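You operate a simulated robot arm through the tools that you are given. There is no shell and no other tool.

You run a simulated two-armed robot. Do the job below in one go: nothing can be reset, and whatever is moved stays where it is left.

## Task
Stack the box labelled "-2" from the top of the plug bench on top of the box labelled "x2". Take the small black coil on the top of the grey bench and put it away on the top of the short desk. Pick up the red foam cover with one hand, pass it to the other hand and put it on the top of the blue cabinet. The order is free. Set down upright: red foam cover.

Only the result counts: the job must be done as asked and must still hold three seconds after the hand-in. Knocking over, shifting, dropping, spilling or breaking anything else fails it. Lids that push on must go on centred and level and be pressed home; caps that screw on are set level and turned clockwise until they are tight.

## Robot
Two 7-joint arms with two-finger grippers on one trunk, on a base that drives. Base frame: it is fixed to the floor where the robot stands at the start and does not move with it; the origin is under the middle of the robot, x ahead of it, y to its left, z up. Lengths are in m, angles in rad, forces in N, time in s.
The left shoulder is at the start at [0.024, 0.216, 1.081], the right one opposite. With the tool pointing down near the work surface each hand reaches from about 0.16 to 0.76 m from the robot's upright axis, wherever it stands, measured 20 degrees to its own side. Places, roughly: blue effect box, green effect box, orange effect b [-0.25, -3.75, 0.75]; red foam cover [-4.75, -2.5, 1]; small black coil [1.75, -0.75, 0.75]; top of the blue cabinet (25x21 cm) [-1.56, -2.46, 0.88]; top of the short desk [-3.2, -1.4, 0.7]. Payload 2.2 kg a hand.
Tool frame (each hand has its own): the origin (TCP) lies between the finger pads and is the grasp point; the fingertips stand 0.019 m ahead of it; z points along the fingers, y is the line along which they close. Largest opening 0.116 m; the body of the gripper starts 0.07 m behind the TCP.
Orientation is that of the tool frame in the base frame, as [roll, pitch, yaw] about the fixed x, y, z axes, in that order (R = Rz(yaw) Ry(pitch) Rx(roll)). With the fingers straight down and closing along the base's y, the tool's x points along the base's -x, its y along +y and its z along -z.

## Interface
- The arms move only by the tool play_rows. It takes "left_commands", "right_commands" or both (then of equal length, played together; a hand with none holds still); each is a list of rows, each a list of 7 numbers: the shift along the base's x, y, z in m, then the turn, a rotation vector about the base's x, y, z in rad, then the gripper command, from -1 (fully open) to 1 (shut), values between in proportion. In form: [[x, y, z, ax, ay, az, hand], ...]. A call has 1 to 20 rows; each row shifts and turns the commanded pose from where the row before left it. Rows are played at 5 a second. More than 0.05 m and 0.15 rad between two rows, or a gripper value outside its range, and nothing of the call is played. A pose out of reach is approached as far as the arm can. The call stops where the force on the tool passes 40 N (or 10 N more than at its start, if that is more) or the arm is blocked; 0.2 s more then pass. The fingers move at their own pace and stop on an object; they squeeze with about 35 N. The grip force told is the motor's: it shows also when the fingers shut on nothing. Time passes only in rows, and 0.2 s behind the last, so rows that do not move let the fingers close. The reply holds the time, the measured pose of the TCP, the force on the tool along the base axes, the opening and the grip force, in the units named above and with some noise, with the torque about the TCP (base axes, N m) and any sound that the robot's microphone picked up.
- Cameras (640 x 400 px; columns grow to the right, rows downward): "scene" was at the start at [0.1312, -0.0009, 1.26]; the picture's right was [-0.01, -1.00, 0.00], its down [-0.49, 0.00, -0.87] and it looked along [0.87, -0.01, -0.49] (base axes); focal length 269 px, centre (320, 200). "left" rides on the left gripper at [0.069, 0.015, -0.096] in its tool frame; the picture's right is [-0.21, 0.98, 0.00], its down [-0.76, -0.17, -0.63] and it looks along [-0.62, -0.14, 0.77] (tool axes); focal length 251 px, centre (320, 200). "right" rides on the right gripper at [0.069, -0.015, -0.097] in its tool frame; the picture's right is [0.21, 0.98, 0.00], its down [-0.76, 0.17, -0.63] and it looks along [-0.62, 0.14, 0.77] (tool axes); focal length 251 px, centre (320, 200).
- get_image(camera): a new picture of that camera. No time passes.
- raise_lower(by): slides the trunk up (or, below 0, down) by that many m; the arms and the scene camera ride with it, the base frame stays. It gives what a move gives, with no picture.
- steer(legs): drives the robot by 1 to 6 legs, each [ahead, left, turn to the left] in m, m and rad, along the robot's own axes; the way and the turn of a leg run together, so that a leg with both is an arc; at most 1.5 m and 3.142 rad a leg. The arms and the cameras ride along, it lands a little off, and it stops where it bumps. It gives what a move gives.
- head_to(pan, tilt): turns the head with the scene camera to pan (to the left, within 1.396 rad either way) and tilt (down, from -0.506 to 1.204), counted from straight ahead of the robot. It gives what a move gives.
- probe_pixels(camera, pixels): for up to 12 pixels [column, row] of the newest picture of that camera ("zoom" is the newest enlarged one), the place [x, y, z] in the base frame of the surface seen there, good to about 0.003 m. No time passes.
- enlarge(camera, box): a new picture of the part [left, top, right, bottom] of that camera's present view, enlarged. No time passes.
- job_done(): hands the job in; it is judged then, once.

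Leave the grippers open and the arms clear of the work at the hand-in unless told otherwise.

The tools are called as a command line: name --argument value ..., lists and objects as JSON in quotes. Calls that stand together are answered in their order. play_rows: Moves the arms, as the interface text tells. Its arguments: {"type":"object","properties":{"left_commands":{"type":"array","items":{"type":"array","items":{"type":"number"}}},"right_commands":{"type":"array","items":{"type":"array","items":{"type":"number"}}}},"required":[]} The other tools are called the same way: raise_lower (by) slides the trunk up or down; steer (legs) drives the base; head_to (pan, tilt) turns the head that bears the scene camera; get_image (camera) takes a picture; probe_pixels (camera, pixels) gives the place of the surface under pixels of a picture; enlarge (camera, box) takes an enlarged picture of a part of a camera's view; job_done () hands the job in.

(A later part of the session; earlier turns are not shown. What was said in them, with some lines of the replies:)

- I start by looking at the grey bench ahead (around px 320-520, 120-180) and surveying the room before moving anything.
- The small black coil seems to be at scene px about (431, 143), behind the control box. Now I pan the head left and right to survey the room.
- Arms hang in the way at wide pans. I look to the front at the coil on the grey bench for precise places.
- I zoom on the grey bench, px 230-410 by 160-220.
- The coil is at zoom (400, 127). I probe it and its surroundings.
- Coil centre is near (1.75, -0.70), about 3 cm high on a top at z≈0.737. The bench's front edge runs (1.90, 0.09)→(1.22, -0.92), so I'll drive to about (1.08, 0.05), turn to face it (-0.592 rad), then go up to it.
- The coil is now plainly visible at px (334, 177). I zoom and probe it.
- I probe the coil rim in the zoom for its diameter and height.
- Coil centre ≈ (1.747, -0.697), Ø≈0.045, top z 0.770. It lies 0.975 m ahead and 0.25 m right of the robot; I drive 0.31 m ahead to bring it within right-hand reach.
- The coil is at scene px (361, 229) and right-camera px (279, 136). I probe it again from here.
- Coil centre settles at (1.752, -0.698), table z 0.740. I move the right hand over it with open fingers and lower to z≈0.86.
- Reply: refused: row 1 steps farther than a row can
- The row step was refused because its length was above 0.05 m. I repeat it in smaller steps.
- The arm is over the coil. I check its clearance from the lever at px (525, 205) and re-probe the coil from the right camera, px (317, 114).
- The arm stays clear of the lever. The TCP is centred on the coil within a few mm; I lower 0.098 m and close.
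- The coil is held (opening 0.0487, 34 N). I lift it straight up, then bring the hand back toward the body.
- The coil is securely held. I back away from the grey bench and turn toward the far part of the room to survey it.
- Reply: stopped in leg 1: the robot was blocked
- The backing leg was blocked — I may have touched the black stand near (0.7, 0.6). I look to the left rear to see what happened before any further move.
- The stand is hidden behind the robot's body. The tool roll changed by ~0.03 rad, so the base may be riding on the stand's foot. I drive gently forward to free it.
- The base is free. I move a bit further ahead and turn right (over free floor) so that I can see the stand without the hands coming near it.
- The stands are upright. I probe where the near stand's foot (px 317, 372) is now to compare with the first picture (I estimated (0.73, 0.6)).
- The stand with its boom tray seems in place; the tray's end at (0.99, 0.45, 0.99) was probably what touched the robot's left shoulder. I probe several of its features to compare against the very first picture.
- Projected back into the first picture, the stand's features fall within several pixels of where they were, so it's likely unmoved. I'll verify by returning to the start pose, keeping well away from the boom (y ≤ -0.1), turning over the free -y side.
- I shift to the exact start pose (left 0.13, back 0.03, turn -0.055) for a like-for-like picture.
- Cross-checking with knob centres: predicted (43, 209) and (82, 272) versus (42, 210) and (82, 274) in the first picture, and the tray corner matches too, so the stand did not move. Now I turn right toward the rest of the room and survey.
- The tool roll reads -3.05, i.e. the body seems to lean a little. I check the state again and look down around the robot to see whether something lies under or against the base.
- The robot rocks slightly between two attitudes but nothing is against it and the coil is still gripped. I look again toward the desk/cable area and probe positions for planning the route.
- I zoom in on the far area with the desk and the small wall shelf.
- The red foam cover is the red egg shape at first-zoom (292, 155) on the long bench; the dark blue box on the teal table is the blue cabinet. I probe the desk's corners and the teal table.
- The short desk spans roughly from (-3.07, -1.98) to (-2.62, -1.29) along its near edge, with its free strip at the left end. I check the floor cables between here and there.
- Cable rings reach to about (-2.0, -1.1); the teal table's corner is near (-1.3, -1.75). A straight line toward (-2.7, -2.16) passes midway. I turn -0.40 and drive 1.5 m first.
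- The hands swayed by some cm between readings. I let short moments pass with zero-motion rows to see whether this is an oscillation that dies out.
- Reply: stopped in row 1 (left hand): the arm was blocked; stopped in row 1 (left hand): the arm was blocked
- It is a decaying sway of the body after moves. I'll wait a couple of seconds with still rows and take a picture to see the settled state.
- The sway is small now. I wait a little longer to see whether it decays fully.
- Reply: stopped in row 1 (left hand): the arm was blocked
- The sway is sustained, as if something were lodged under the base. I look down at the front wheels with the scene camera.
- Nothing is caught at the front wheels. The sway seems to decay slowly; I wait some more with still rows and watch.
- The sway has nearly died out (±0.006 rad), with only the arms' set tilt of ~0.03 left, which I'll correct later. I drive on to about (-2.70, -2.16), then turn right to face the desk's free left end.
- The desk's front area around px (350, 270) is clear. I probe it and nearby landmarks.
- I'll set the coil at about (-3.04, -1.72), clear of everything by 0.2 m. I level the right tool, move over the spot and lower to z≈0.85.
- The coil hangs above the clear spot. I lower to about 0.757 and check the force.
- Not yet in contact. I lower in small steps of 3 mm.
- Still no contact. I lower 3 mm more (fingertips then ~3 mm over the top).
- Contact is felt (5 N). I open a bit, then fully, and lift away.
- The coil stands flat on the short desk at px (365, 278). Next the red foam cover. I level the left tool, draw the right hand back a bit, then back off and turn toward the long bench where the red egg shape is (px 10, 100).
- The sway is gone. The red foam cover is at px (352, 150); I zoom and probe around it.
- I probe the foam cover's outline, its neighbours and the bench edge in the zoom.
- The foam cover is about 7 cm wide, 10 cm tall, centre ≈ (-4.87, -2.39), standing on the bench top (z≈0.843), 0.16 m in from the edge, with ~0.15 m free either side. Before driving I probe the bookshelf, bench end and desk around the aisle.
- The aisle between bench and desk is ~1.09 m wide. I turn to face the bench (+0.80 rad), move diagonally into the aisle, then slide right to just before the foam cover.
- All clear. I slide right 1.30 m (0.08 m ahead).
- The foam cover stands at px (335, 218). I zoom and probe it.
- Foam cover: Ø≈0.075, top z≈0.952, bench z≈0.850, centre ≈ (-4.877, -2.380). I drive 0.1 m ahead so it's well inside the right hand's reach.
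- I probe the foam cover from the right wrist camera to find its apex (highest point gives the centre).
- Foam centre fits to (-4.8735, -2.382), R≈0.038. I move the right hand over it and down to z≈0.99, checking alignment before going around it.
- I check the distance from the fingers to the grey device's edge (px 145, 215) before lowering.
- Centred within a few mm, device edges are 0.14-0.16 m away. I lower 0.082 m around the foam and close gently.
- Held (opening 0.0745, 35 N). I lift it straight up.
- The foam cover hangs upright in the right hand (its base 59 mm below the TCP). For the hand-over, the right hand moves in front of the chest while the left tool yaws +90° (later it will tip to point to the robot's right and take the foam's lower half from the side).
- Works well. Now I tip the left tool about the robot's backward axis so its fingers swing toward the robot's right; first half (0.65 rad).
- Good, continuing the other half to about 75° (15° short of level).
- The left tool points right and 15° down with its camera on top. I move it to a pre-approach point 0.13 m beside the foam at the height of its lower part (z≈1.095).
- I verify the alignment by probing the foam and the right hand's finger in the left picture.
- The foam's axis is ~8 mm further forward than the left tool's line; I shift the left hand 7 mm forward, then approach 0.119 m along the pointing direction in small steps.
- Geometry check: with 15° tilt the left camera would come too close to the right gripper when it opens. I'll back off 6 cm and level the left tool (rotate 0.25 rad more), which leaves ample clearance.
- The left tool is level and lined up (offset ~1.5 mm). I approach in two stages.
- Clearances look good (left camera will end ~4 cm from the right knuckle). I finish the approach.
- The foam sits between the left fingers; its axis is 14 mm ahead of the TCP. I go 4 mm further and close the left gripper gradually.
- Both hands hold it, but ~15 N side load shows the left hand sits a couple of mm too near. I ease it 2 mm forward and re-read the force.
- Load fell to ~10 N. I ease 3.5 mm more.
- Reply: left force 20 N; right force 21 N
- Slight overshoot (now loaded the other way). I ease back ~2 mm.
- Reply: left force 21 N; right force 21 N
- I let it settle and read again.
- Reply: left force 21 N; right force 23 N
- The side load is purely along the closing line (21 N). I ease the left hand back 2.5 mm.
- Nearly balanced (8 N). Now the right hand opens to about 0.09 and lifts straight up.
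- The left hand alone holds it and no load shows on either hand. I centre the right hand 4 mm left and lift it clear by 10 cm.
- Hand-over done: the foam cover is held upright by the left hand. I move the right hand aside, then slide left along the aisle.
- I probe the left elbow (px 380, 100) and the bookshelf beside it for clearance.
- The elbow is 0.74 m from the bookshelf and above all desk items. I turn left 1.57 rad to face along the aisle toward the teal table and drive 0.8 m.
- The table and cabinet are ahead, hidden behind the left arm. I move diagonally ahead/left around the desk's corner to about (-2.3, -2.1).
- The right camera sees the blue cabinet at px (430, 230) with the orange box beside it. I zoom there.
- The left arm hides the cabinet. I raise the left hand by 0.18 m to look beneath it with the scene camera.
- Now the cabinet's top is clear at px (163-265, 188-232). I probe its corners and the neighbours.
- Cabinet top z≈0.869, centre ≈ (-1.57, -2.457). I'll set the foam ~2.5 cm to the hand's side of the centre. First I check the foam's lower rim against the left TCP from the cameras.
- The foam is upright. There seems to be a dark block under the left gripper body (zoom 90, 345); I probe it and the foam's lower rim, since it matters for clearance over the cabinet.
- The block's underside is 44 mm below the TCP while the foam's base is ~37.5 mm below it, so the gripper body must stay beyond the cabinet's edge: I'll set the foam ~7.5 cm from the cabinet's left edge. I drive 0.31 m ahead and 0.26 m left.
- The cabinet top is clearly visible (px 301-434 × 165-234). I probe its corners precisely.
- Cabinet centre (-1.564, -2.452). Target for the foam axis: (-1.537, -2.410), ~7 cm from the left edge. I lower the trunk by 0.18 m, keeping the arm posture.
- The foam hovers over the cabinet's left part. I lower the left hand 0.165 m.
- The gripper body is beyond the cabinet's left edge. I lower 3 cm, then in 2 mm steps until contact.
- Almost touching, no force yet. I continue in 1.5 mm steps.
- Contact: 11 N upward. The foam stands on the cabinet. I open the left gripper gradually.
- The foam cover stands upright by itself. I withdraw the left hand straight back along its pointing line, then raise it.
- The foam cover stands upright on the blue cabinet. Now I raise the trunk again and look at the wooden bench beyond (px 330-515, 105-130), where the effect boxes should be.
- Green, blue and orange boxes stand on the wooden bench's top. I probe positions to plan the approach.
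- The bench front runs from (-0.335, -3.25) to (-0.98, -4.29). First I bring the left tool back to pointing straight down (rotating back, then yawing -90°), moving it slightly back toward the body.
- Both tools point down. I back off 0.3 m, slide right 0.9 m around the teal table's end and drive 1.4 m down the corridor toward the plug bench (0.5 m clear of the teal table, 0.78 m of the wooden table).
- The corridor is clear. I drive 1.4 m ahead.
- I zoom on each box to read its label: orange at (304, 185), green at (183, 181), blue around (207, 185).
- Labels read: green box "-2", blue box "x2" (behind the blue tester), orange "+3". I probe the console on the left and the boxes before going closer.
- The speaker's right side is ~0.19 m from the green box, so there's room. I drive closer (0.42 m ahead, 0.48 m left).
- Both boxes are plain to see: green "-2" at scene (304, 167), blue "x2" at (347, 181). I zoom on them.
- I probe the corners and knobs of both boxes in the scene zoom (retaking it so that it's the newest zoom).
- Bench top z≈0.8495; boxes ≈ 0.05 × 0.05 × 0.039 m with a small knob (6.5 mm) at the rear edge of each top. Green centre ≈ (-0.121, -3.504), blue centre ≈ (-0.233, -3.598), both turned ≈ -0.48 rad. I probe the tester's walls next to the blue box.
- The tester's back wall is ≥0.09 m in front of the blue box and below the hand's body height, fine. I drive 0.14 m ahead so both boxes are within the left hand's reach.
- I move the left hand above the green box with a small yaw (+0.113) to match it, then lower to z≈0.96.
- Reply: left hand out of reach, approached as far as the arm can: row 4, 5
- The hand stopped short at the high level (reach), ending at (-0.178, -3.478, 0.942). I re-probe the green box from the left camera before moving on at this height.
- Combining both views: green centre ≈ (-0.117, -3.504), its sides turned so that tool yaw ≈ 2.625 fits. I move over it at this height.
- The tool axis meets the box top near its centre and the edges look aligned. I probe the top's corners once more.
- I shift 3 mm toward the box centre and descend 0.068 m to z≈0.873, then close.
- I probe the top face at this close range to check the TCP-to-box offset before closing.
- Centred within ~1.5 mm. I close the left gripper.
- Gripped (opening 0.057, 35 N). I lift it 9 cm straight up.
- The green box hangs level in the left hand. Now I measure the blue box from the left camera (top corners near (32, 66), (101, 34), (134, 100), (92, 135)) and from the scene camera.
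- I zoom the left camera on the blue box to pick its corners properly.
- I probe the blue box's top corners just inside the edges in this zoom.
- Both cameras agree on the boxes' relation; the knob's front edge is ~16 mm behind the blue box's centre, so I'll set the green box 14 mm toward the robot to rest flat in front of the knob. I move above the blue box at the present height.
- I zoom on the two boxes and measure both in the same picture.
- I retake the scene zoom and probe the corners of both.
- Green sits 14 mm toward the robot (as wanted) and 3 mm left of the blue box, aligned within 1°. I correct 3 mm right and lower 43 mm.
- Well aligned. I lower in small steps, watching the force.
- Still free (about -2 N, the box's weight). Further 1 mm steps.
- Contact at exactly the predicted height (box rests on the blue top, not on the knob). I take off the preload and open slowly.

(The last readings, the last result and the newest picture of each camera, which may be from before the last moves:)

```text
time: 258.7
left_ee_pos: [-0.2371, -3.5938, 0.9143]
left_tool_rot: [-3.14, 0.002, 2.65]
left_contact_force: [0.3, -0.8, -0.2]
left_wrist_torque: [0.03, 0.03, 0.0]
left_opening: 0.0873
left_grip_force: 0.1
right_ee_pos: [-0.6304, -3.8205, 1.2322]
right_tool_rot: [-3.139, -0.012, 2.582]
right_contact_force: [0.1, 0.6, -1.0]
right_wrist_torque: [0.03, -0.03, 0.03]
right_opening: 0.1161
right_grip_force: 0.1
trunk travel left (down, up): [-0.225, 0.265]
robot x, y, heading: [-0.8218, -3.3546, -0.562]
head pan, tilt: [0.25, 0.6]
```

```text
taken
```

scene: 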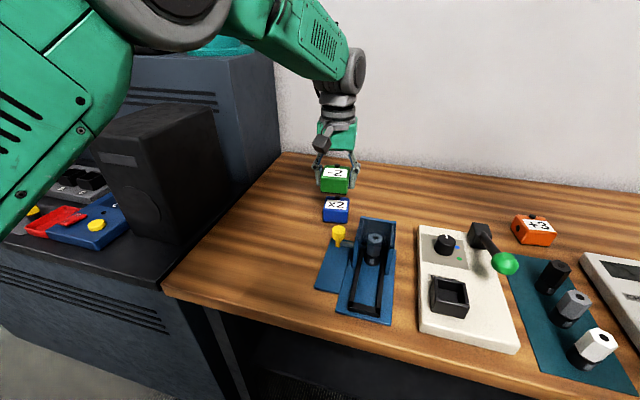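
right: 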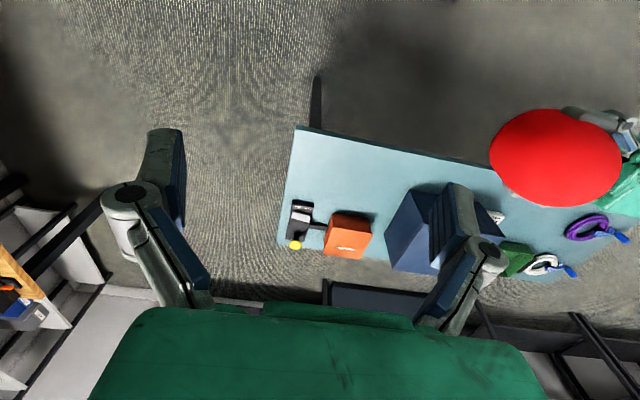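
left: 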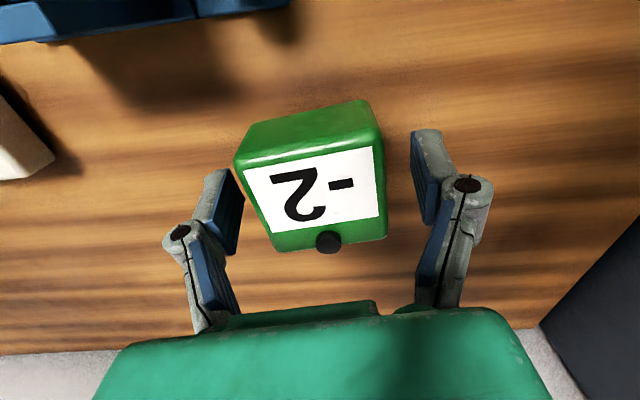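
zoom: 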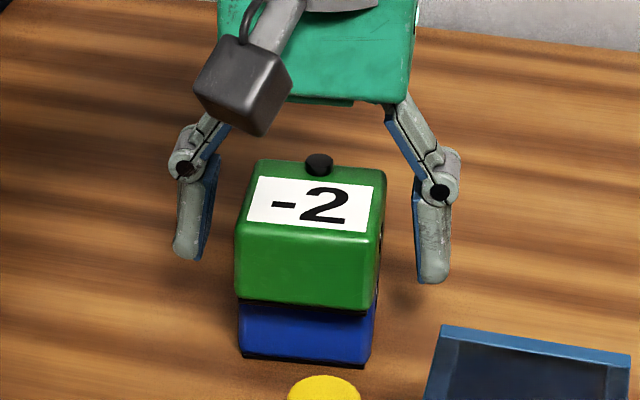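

The green box stands on the blue box by itself. I raise the hand straight up 16 cm with the fingers as they are, then check the stack's level.

play_rows --left_commands '[[0, 0, 0.02, 0, 0, 0, -0.5], [0, 0, 0.035, 0, 0, 0, -0.5], [0, 0, 0.035, 0, 0, 0, -0.5], [0, 0, 0.035, 0, 0, 0, -0.5], [0, 0, 0.035, 0, 0, 0, -0.5], [0, 0, 0, 0, 0, 0, -1]]'

enlarge --camera "scene" --box '[306, 165, 370, 240]'

probe_pixels --camera "zoom" --pixels '[[245, 165], [368, 172], [380, 118], [265, 112], [310, 140], [240, 240], [362, 252], [245, 300], [365, 308], [318, 100]]'

```text
time: 260.1
left_ee_pos: [-0.237, -3.5928, 1.072]
left_tool_rot: [3.141, 0.002, 2.652]
left_contact_force: [0.0, 0.1, -0.2]
left_wrist_torque: [0.0, 0.02, -0.01]
left_opening: 0.1158
left_grip_force: 0.1
right_ee_pos: [-0.6283, -3.8203, 1.231]
right_tool_rot: [-3.14, -0.011, 2.582]
right_contact_force: [0.6, -0.4, -0.9]
right_wrist_torque: [0.01, 0.0, -0.04]
right_opening: 0.1159
right_grip_force: 0.1
trunk travel left (down, up): [-0.225, 0.265]
robot x, y, heading: [-0.8198, -3.3548, -0.562]
head pan, tilt: [0.25, 0.6]
```

```text
5.33 times, centred on (338, 202) of scene
```

zoom: 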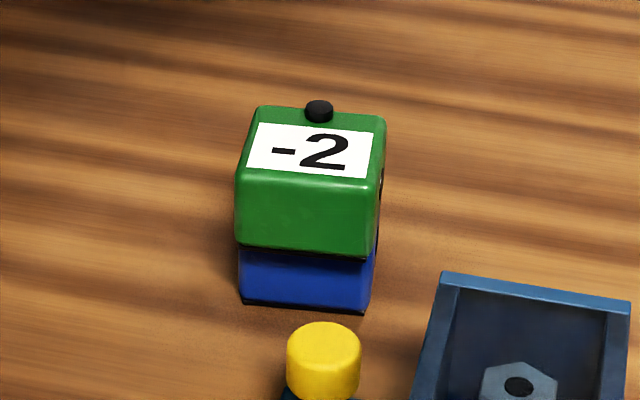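

```text
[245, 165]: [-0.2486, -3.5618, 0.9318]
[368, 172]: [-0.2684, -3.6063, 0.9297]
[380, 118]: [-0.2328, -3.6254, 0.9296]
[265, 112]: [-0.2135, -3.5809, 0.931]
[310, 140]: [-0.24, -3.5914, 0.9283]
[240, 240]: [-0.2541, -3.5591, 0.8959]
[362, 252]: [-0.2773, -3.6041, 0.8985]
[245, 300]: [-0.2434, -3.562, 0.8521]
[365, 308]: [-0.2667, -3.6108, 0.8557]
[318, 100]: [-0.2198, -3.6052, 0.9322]
```

The stack is level (all four top corners at z≈0.930). I raise the left hand more, draw it back, then back the robot off 0.25 m and verify everything.

play_rows --left_commands '[[0, 0, 0.04, 0, 0, 0, -1], [0, 0, 0.04, 0, 0, 0, -1], [0, 0, 0.04, 0, 0, 0, -1], [-0.038, 0.024, 0, 0, 0, 0, -1], [-0.038, 0.024, 0, 0, 0, 0, -1], [-0.038, 0.024, 0, 0, 0, 0, -1], [0, 0, 0, 0, 0, 0, -1]]'

steer --legs '[[-0.25, 0, 0]]'

head_to --pan 0.2 --tilt 0.5

get_image --camera "scene"

enlarge --camera "scene" --box '[230, 140, 430, 260]'

```text
time: 261.7
left_ee_pos: [-0.3506, -3.5207, 1.1927]
left_tool_rot: [-3.139, 0.0, 2.651]
left_contact_force: [0.3, 1.0, -0.3]
left_wrist_torque: [-0.01, 0.06, 0.04]
left_opening: 0.1161
left_grip_force: 0.2
right_ee_pos: [-0.6297, -3.8204, 1.2334]
right_tool_rot: [-3.14, -0.006, 2.581]
right_contact_force: [0.7, -0.1, 0.3]
right_wrist_torque: [0.01, 0.05, 0.02]
right_opening: 0.116
right_grip_force: 0.1
trunk travel left (down, up): [-0.225, 0.265]
robot x, y, heading: [-0.8238, -3.3515, -0.564]
head pan, tilt: [0.25, 0.6]
```

```text
time: 263.5
left_ee_pos: [-0.5635, -3.3875, 1.1942]
left_tool_rot: [-3.14, 0.001, 2.65]
left_contact_force: [0.0, -0.7, -0.2]
left_wrist_torque: [-0.02, -0.02, 0.04]
left_opening: 0.1158
left_grip_force: 0.1
right_ee_pos: [-0.8423, -3.6877, 1.2329]
right_tool_rot: [-3.138, -0.009, 2.581]
right_contact_force: [-0.3, 0.0, -0.1]
right_wrist_torque: [-0.04, 0.0, 0.01]
right_opening: 0.1161
right_grip_force: 0.0
trunk travel left (down, up): [-0.225, 0.265]
robot x, y, heading: [-1.0355, -3.219, -0.565]
head pan, tilt: [0.25, 0.6]
```

```text
time: 264.1
left_ee_pos: [-0.5663, -3.385, 1.196]
left_tool_rot: [-3.139, 0.005, 2.649]
left_contact_force: [0.4, 0.5, 0.3]
left_wrist_torque: [-0.01, -0.01, 0.03]
left_opening: 0.116
left_grip_force: 0.0
right_ee_pos: [-0.8432, -3.6848, 1.2315]
right_tool_rot: [-3.139, -0.014, 2.581]
right_contact_force: [0.4, 0.5, 0.7]
right_wrist_torque: [0.0, -0.03, 0.02]
right_opening: 0.1157
right_grip_force: 0.0
trunk travel left (down, up): [-0.225, 0.265]
robot x, y, heading: [-1.0356, -3.217, -0.567]
head pan, tilt: [0.201, 0.499]
```

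```text
taken
```

scene: 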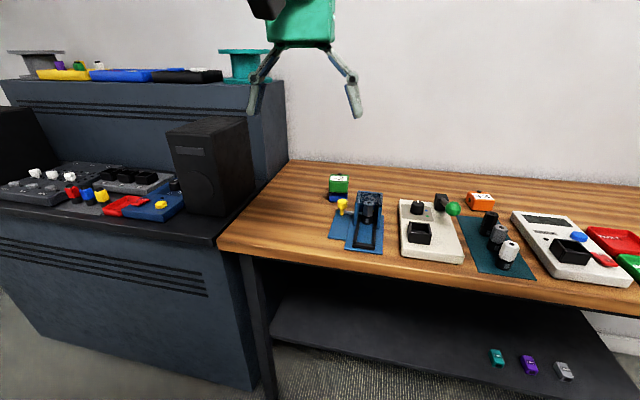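

```text
3.20 times, centred on (330, 200) of scene
```

zoom: 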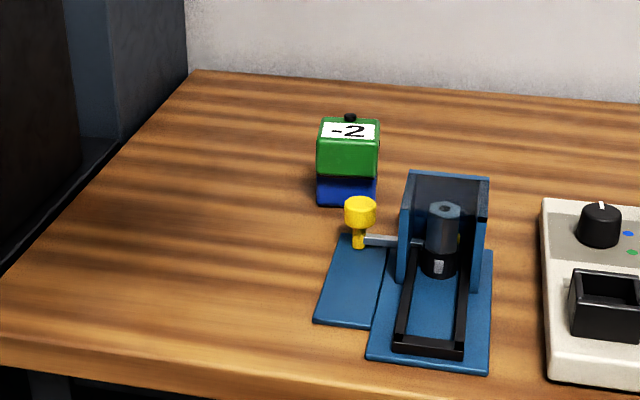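

Everything is in place: green "-2" sits level on blue "x2", the foam cover was last seen standing upright on the blue cabinet, and the coil lies on the short desk. Grippers are open and the arms are clear, so I hand in.

job_done

```text
The job is handed in.
```

I did all three parts and handed the job in. I don't have the judge's result.

- **Box stack:** the green "-2" box rests flat on the blue "x2" box. All four corners of its top measured about 0.930 m high. I set it 14 mm toward the robot so it clears the small knob at the back of the blue box.
- **Coil:** the black coil is on a clear part of the short desk, about 0.2 m or more from the nearest other items. I last saw it right after setting it down.
- **Foam cover:** picked up with the right hand, passed to the left, and set upright on the blue cabinet, about 5 cm left of centre. I last saw it still standing as I drove away toward the plug bench.

Early on I backed the robot into something near the black stand with the tray boom and was stopped. The stand is still upright. I compared its position with the first picture and it matched, so I don't believe it moved.

I did not go back to look at the foam cover or the coil again before handing in. At hand-in both grippers were open and the arms were clear of the work.
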